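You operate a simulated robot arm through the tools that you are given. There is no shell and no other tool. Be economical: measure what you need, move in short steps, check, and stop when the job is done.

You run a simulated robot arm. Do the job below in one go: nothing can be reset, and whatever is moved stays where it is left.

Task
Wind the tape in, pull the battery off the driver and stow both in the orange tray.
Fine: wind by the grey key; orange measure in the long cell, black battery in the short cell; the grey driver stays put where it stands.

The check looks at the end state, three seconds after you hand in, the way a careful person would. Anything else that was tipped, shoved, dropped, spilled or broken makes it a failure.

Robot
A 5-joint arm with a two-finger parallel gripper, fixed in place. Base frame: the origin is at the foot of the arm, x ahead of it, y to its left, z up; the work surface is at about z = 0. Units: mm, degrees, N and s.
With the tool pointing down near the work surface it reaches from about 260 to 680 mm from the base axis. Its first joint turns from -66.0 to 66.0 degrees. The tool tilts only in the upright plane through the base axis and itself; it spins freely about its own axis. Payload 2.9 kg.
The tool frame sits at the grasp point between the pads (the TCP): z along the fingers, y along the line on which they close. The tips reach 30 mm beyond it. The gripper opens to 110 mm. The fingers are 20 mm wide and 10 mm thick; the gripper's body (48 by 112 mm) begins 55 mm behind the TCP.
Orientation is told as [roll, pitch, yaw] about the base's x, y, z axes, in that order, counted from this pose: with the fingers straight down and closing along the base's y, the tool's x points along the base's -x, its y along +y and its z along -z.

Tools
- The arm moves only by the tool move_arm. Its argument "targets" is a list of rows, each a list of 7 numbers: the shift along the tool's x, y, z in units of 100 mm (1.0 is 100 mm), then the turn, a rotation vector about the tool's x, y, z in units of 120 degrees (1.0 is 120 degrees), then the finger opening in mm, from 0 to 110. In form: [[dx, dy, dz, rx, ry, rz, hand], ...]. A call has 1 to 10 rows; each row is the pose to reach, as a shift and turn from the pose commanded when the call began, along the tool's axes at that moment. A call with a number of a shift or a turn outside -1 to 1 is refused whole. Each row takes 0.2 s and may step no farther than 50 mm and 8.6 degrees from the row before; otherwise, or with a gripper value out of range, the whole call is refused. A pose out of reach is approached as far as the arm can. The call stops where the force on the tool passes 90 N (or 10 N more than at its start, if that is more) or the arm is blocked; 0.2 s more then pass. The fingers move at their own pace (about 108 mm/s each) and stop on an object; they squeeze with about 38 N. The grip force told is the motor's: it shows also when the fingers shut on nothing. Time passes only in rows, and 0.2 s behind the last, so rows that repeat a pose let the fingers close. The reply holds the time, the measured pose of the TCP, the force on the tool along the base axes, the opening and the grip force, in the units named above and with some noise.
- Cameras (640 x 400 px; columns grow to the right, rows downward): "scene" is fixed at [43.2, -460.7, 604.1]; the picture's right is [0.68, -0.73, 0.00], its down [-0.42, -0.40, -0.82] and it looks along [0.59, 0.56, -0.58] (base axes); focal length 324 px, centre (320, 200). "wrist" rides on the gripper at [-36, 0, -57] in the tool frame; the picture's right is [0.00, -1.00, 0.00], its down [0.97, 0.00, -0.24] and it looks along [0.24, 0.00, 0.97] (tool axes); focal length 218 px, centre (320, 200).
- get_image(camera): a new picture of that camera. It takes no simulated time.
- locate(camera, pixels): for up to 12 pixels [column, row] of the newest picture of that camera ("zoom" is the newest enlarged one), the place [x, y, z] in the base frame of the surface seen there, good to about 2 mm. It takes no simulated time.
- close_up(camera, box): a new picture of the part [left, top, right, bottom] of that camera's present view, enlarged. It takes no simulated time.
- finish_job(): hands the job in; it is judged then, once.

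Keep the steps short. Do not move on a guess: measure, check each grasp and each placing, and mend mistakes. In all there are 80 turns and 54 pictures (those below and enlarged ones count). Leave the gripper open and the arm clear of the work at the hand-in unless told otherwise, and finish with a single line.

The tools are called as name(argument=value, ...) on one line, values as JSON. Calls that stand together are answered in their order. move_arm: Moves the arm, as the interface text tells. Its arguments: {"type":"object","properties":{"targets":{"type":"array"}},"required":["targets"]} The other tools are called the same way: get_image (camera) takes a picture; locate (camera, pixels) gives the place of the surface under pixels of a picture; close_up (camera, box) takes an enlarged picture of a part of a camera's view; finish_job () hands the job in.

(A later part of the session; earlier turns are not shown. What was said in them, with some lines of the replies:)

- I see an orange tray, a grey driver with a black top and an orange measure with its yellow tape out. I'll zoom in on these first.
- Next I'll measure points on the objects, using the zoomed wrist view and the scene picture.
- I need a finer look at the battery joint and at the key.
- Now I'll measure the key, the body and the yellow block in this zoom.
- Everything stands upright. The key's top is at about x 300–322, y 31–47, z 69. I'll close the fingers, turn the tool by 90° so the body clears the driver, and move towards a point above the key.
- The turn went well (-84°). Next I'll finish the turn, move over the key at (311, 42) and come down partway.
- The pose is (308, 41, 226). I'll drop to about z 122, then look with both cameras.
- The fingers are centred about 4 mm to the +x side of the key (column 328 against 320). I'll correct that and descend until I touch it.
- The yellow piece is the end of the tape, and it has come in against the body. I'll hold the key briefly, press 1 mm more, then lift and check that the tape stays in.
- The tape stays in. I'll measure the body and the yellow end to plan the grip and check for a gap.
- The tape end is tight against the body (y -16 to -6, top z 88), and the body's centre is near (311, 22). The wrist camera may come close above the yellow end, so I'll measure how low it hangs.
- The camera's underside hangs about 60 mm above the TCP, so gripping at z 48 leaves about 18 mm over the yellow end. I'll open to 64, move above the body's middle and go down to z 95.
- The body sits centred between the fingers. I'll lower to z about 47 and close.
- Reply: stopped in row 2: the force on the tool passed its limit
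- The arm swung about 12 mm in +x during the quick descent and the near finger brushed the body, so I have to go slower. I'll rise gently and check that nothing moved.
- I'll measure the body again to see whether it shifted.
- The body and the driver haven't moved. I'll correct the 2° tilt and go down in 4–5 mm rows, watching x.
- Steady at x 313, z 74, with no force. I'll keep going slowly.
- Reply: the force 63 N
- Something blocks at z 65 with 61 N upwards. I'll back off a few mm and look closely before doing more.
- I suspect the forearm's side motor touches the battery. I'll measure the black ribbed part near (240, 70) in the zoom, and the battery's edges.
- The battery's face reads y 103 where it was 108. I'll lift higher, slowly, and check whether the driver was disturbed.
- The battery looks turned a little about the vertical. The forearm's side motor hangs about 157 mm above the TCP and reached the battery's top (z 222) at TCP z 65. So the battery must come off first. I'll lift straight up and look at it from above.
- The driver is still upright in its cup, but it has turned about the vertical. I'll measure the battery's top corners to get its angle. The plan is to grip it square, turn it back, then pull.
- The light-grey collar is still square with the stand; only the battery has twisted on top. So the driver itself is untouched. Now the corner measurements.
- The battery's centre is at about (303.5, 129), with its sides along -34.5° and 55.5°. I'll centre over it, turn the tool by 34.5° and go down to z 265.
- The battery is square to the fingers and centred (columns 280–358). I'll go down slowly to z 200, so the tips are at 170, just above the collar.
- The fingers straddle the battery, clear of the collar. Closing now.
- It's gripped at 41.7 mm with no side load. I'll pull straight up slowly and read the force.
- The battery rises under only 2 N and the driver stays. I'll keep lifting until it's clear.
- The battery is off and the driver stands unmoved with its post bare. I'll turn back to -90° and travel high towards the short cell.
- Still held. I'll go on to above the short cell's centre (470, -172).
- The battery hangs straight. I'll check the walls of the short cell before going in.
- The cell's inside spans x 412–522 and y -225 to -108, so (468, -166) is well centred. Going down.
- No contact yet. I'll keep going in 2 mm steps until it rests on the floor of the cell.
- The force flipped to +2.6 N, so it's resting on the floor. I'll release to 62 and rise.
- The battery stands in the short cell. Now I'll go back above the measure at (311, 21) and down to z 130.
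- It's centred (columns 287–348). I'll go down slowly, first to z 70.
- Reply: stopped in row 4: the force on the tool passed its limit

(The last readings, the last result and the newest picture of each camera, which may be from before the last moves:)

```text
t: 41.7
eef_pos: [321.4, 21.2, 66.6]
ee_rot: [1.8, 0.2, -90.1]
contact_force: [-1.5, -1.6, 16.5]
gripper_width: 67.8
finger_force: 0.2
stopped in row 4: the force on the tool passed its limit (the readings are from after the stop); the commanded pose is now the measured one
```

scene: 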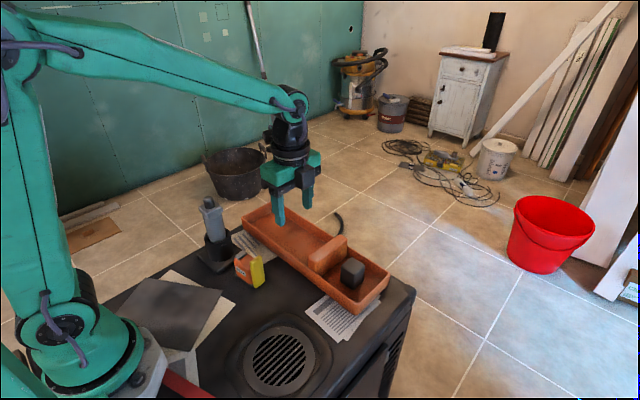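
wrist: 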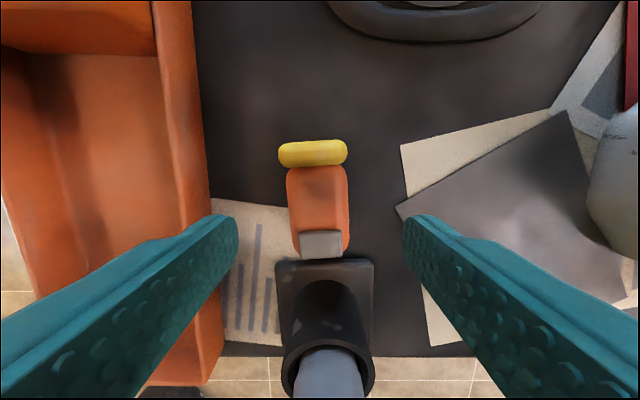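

It stopped at z 66 again although the battery is gone, so something else blocks here. I'll look from both cameras before moving.

get_image(camera="wrist")

get_image(camera="scene")

close_up(camera="scene", box=[180, 150, 320, 300])

```text
17 pictures are left
```

wrist: 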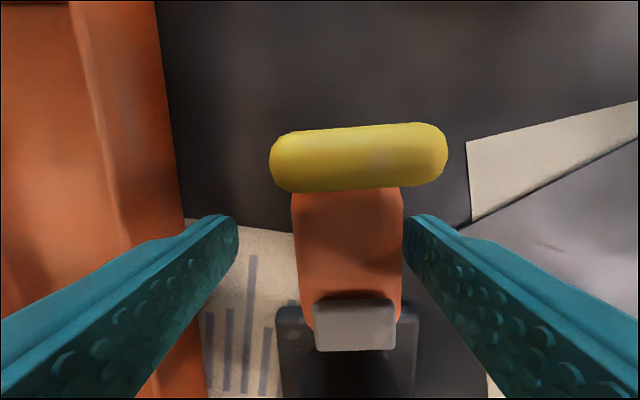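

```text
16 pictures are left
```

scene: 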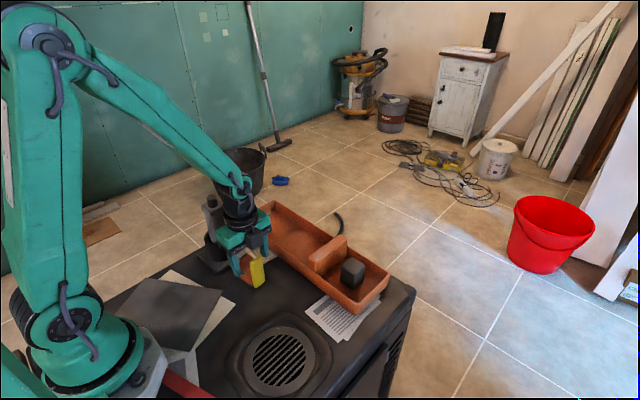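

```text
2.67 times, centred on (250, 225) of scene
```

zoom: 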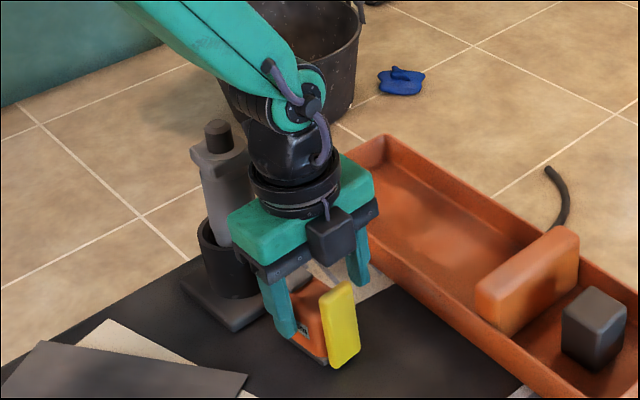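

Earlier pictures show a black box on a stalk on the far (+y) side of the wrist, which could be what meets the driver. I'll back up slowly, straighten, and measure that box.

move_arm(targets=[[0, -0.05, -0.05, 0.005, 0, 0, 68], [0, -0.1, -0.1, 0.015, 0, 0, 68], [0, -0.1, -0.2, 0.015, 0, 0, 68], [0, -0.1, -0.4, 0.015, 0, 0, 68], [-0.3, -0.1, -0.6, 0.015, 0, 0, 68], [-0.6, -0.1, -0.8, 0.015, 0, 0, 68], [-0.9, -0.1, -1.0, 0.015, 0, 0, 68], [-0.9, -0.1, -1.0, 0.015, 0, 0, 68]])

close_up(camera="scene", box=[170, 120, 320, 280])

```text
t: 43.5
eef_pos: [306.6, -70.2, 165.8]
ee_rot: [-0.2, 0.1, -89.9]
contact_force: [0.3, 0.2, -0.3]
gripper_width: 68.0
finger_force: 0.0
```

```text
2.50 times, centred on (245, 200) of scene
```

zoom: 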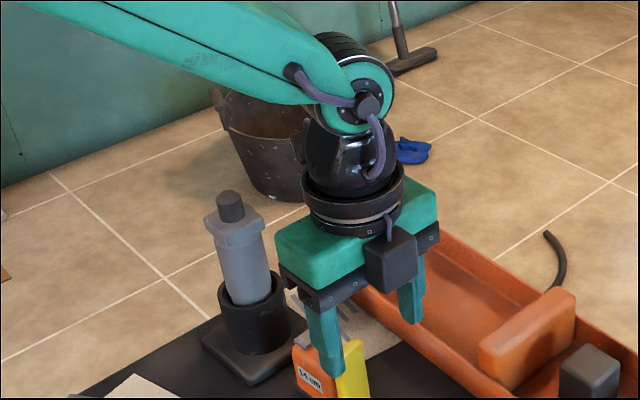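

The driver is untouched and upright. From three pictures I work out that the box rides on the gripper about 80 mm to the tool's +x side and roughly 95–120 mm above the TCP. At yaw -90 that is exactly over the driver's collar. I'll turn the tool by 180° up here, so the box points away from the driver.

move_arm(targets=[[0, 0, -0.1, 0, 0, -0.07, 68], [0, 0, -0.2, 0, 0, -0.14, 68], [0, 0, -0.3, 0, 0, -0.21, 68], [0, 0, -0.3, 0, 0, -0.28, 68], [0, 0, -0.3, 0, 0, -0.35, 68], [0, 0, -0.3, 0, 0, -0.42, 68], [0, 0, -0.3, 0, 0, -0.49, 68], [0, 0, -0.3, 0, 0, -0.56, 68], [0, 0, -0.3, 0, 0, -0.63, 68], [0, 0, -0.3, 0, 0, -0.7, 68]])

move_arm(targets=[[0, 0, 0, 0, 0, -0.07, 68], [0, 0, 0, 0, 0, -0.14, 68], [0, 0, 0, 0, 0, -0.21, 68], [0, 0, 0, 0, 0, -0.28, 68], [0, 0, 0, 0, 0, -0.35, 68], [0, 0, 0, 0, 0, -0.42, 68], [0, 0, 0, 0, 0, -0.49, 68], [0, 0, 0, 0, 0, -0.56, 68], [0, 0, 0, 0, 0, -0.63, 68], [0, 0, 0, 0, 0, -0.7, 68]])

move_arm(targets=[[0, 0, 0, 0, 0, -0.05, 68], [0, 0, 0, 0, 0, -0.1, 68], [0, 0, 0, 0, 0, -0.1, 68]])

close_up(camera="scene", box=[170, 100, 330, 280])

```text
t: 45.7
eef_pos: [309.2, -69.3, 195.7]
ee_rot: [0.0, 0.2, -5.7]
contact_force: [-0.2, 0.2, 0.4]
gripper_width: 67.9
finger_force: 0.1
```

```text
t: 47.9
eef_pos: [308.4, -68.6, 194.7]
ee_rot: [0.2, 0.0, 78.3]
contact_force: [-0.3, -0.2, 1.2]
gripper_width: 67.7
finger_force: 0.1
```

```text
t: 48.7
eef_pos: [309.3, -70.1, 195.4]
ee_rot: [0.2, -0.1, 90.1]
contact_force: [-0.4, -0.8, 0.8]
gripper_width: 68.3
finger_force: 0.1
```

```text
2.22 times, centred on (250, 190) of scene
```

zoom: 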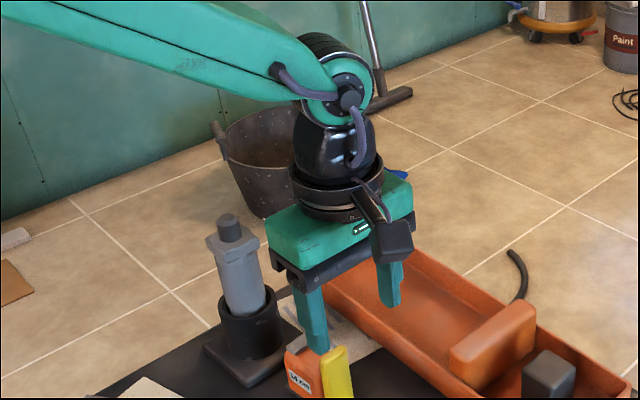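

Now the box hangs in front. I'll measure how low and how far out it sits.

locate(camera="zoom", pixels=[[380, 262], [410, 258], [393, 240], [375, 235], [412, 235], [366, 205], [400, 262], [390, 225], [228, 218], [232, 250]])

```text
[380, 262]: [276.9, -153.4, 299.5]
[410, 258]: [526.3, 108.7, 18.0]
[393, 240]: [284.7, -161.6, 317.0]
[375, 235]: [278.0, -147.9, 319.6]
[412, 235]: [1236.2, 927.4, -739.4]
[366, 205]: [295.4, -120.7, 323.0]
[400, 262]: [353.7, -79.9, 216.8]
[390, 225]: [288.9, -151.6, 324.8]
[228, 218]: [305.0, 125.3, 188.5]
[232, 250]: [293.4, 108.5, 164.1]
```

The box's underside is 103 mm above the TCP, which matches the block (65 + 103 ≈ collar top). Now it's on the free side. I'll move above the measure and down to z 128.

move_arm(targets=[[-0.23, 0, 0, 0, 0, 0, 68], [-0.46, -0.01, 0, 0, 0, 0, 68], [-0.69, -0.02, 0, 0, 0, 0, 68], [-0.92, -0.02, 0, 0, 0, 0, 68], [-0.92, -0.02, 0.2, 0, 0, 0, 68], [-0.92, -0.02, 0.4, 0, 0, 0, 68], [-0.92, -0.02, 0.55, 0, 0, 0, 68], [-0.92, -0.02, 0.67, 0, 0, 0, 68], [-0.92, -0.02, 0.67, 0, 0, 0, 68]])

get_image(camera="wrist")

```text
t: 50.7
eef_pos: [310.0, 23.4, 128.2]
ee_rot: [0.2, 0.0, 89.9]
contact_force: [-0.4, 0.0, 0.2]
gripper_width: 68.1
finger_force: 0.1
```

```text
12 pictures are left
```

wrist: 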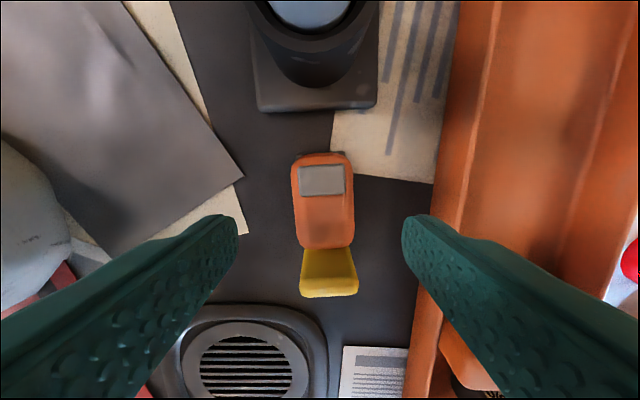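

It's centred (columns 292–352). Down slowly to z 75, then to z 50.

move_arm(targets=[[0, 0, 0.08, 0, 0, 0, 68], [0, 0, 0.16, 0, 0, 0, 68], [0, 0, 0.24, 0, 0, 0, 68], [0, 0, 0.32, 0, 0, 0, 68], [0, 0, 0.4, 0, 0, 0, 68], [0, 0, 0.48, 0, 0, 0, 68], [0, 0, 0.53, 0, 0, 0, 68], [0, 0, 0.53, 0, 0, 0, 68]])

move_arm(targets=[[0, 0, 0.05, 0, 0, 0, 68], [0, 0, 0.1, 0, 0, 0, 68], [0, 0, 0.15, 0, 0, 0, 68], [0, 0, 0.2, 0, 0, 0, 68], [0, 0, 0.26, 0, 0, 0, 68], [0, 0, 0.26, 0, 0, 0, 68]])

```text
t: 52.5
eef_pos: [308.3, 22.7, 75.6]
ee_rot: [0.2, 0.0, 90.0]
contact_force: [0.2, 0.4, 0.0]
gripper_width: 68.2
finger_force: 0.1
```

```text
t: 53.9
eef_pos: [309.8, 23.3, 50.3]
ee_rot: [0.2, -0.1, 90.0]
contact_force: [-0.4, 0.0, -0.9]
gripper_width: 68.1
finger_force: 0.0
```

Free all the way to z 50. Closing on the body now.

move_arm(targets=[[0, 0, 0, 0, 0, 0, 50], [0, 0, 0, 0, 0, 0, 40], [0, 0, 0, 0, 0, 0, 24], [0, 0, 0, 0, 0, 0, 24], [0, 0, 0, 0, 0, 0, 24]])

close_up(camera="scene", box=[190, 190, 310, 300])

```text
t: 55.1
eef_pos: [309.1, 21.7, 51.3]
ee_rot: [0.2, 0.0, 90.2]
contact_force: [0.0, 1.2, 1.9]
gripper_width: 37.8
finger_force: 38.0
```

```text
3.64 times, centred on (250, 245) of scene
```

zoom: 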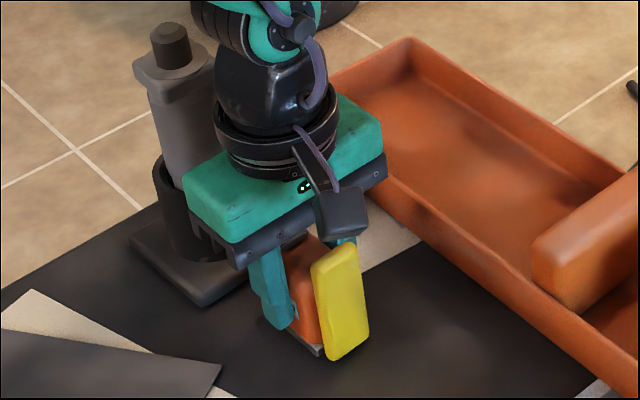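

Gripped at 37.8 mm. I'll lift straight up 100 mm.

move_arm(targets=[[0, 0, -0.05, 0, 0, 0, 24], [0, 0, -0.1, 0, 0, 0, 24], [0, 0, -0.2, 0, 0, 0, 24], [0, 0, -0.35, 0, 0, 0, 24], [0, 0, -0.5, 0, 0, 0, 24], [0, 0, -0.65, 0, 0, 0, 24], [0, 0, -0.8, 0, 0, 0, 24], [0, 0, -1.0, 0, 0, 0, 24], [0, 0, -1.0, 0, 0, 0, 24]])

close_up(camera="scene", box=[190, 150, 310, 290])

```text
t: 57.1
eef_pos: [308.9, 23.0, 150.2]
ee_rot: [0.2, 0.0, 90.0]
contact_force: [-1.0, 1.7, -2.5]
gripper_width: 37.8
finger_force: 37.9
```

```text
2.86 times, centred on (250, 220) of scene
```

zoom: 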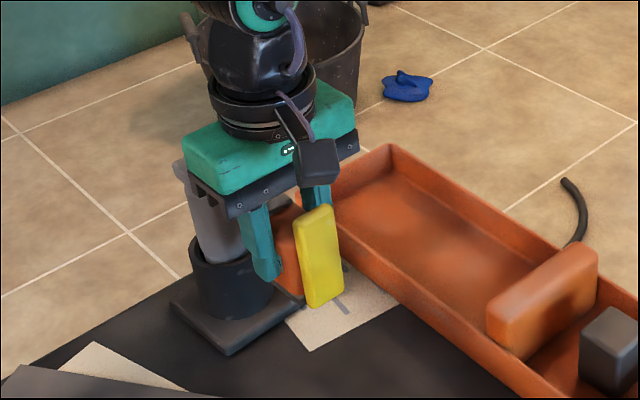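

The measure hangs straight with the tape in. I'll carry it over the long cell to (467, 48).

move_arm(targets=[[0, -0.2, 0, 0, 0, 0, 24], [0, -0.4, 0, 0, 0, 0, 24], [0, -0.6, 0, 0, 0, 0, 24], [0, -0.8, 0, 0, 0, 0, 24], [0, -0.8, 0, 0, 0, 0, 24]])

move_arm(targets=[[-0.06, -0.2, 0, 0, 0, 0, 24], [-0.12, -0.4, 0, 0, 0, 0, 24], [-0.18, -0.6, 0, 0, 0, 0, 24], [-0.25, -0.78, 0, 0, 0, 0, 24], [-0.25, -0.78, 0.15, 0, 0, 0, 24], [-0.25, -0.78, 0.3, 0, 0, 0, 24], [-0.25, -0.78, 0.3, 0, 0, 0, 24]])

close_up(camera="scene", box=[220, 130, 400, 310])

```text
t: 58.3
eef_pos: [388.6, 21.6, 150.3]
ee_rot: [0.1, 0.0, 90.0]
contact_force: [-0.7, -0.5, -3.0]
gripper_width: 37.7
finger_force: 37.5
```

```text
t: 59.9
eef_pos: [469.5, 47.6, 117.8]
ee_rot: [0.2, -0.1, 90.0]
contact_force: [-1.2, 0.2, -1.8]
gripper_width: 38.3
finger_force: 37.8
```

```text
2.22 times, centred on (310, 220) of scene
```

zoom: 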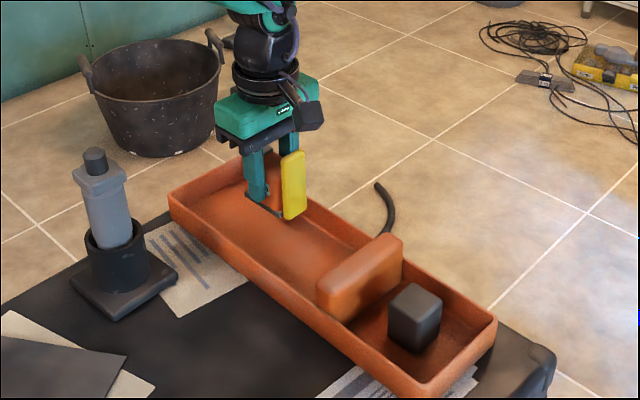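

It's over the middle of the long cell. I'll lower to about z 60, then in fine steps until contact (expected near z 56).

move_arm(targets=[[0, 0, 0.1, 0, 0, 0, 24], [0, 0, 0.2, 0, 0, 0, 24], [0, 0, 0.3, 0, 0, 0, 24], [0, 0, 0.4, 0, 0, 0, 24], [0, 0, 0.5, 0, 0, 0, 24], [0, 0, 0.57, 0, 0, 0, 24], [0, 0, 0.6, 0, 0, 0, 24], [0, 0, 0.6, 0, 0, 0, 24]])

move_arm(targets=[[0, 0, 0.02, 0, 0, 0, 24], [0, 0, 0.03, 0, 0, 0, 24], [0, 0, 0.03, 0, 0, 0, 24]])

```text
t: 61.7
eef_pos: [466.5, 49.2, 57.7]
ee_rot: [0.2, -0.1, 90.0]
contact_force: [-0.8, -0.1, -2.5]
gripper_width: 37.7
finger_force: 38.1
```

```text
t: 62.5
eef_pos: [467.8, 49.6, 55.8]
ee_rot: [0.2, 0.1, 90.0]
contact_force: [-0.1, 0.0, -1.5]
gripper_width: 37.6
finger_force: 37.8
```

move_arm(targets=[[0, 0, 0.01, 0, 0, 0, 24], [0, 0, 0.02, 0, 0, 0, 24], [0, 0, 0.02, 0, 0, 0, 24]])

close_up(camera="scene", box=[240, 170, 340, 270])

```text
t: 63.3
eef_pos: [468.2, 49.3, 55.4]
ee_rot: [0.2, 0.0, 90.0]
contact_force: [-4.0, -0.7, 10.6]
gripper_width: 37.4
finger_force: 38.4
```

```text
4.00 times, centred on (290, 220) of scene
```

zoom: 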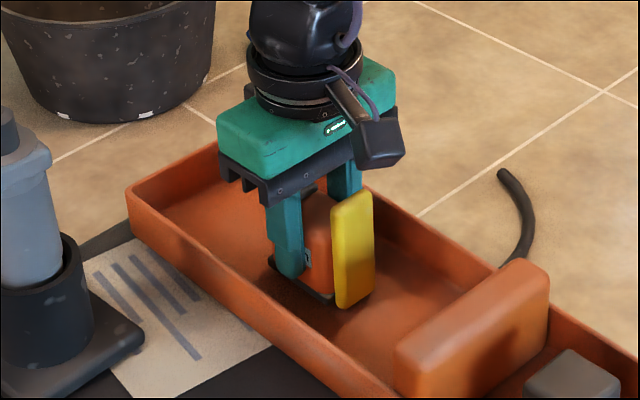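

It rests on the floor with 10 N of contact. I'll release to 64 and rise straight up.

move_arm(targets=[[0, 0, -0.01, 0, 0, 0, 46], [0, 0, -0.01, 0, 0, 0, 64], [0, 0, -0.01, 0, 0, 0, 64], [0, 0, -0.1, 0, 0, 0, 64], [0, 0, -0.2, 0, 0, 0, 64], [0, 0, -0.35, 0, 0, 0, 64], [0, 0, -0.5, 0, 0, 0, 64], [0, 0, -0.75, 0, 0, 0, 64], [0, 0, -1.0, 0, 0, 0, 64]])

move_arm(targets=[[0, 0, -0.3, 0, 0, 0, 80], [0, 0, -0.6, 0, 0, 0, 100], [0, 0, -1.0, 0, 0, 0, 110], [0.2, 0, -1.0, 0, 0, 0, 110], [0.4, 0, -1.0, 0, 0, 0, 110], [0.6, 0, -1.0, 0, 0, 0, 110], [0.8, 0, -1.0, 0, 0, 0, 110], [0.8, 0, -1.0, 0, 0, 0, 110]])

get_image(camera="scene")

close_up(camera="scene", box=[180, 180, 400, 320])

```text
t: 65.3
eef_pos: [465.4, 46.4, 152.8]
ee_rot: [0.1, 0.0, 90.0]
contact_force: [-0.5, 0.1, -0.7]
gripper_width: 64.0
finger_force: 0.0
```

```text
t: 67.1
eef_pos: [467.8, -34.6, 254.1]
ee_rot: [0.2, 0.1, 90.1]
contact_force: [-0.5, 0.6, 1.2]
gripper_width: 109.9
finger_force: 0.0
```

```text
7 pictures are left
```

scene: 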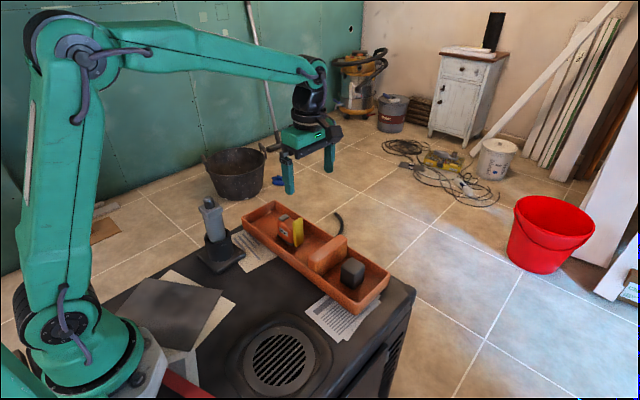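

```text
2.86 times, centred on (290, 250) of scene
```

zoom: 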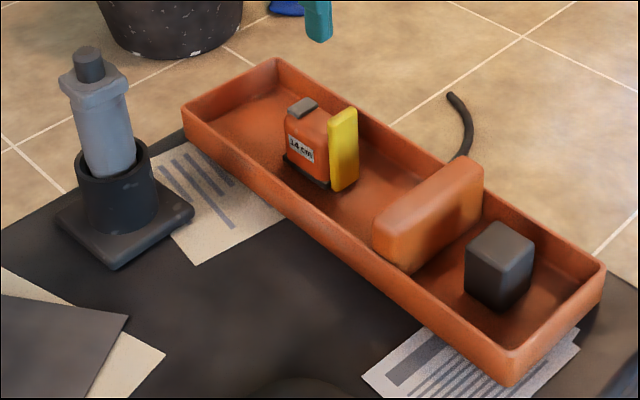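

Both items stand upright in their cells with the tape wound in. The driver, its stand and the tray are where they were at the start, and the gripper is open and clear. I'm handing in.

finish_job()

```text
The job is handed in.
```

The tape is wound in with the measure in the long cell, the battery is in the short cell, and the driver still stands in its place, though the gripper pressed on the driver and its battery three times along the way (up to about 60 N or more, twisting the battery on its post before I pulled it off).
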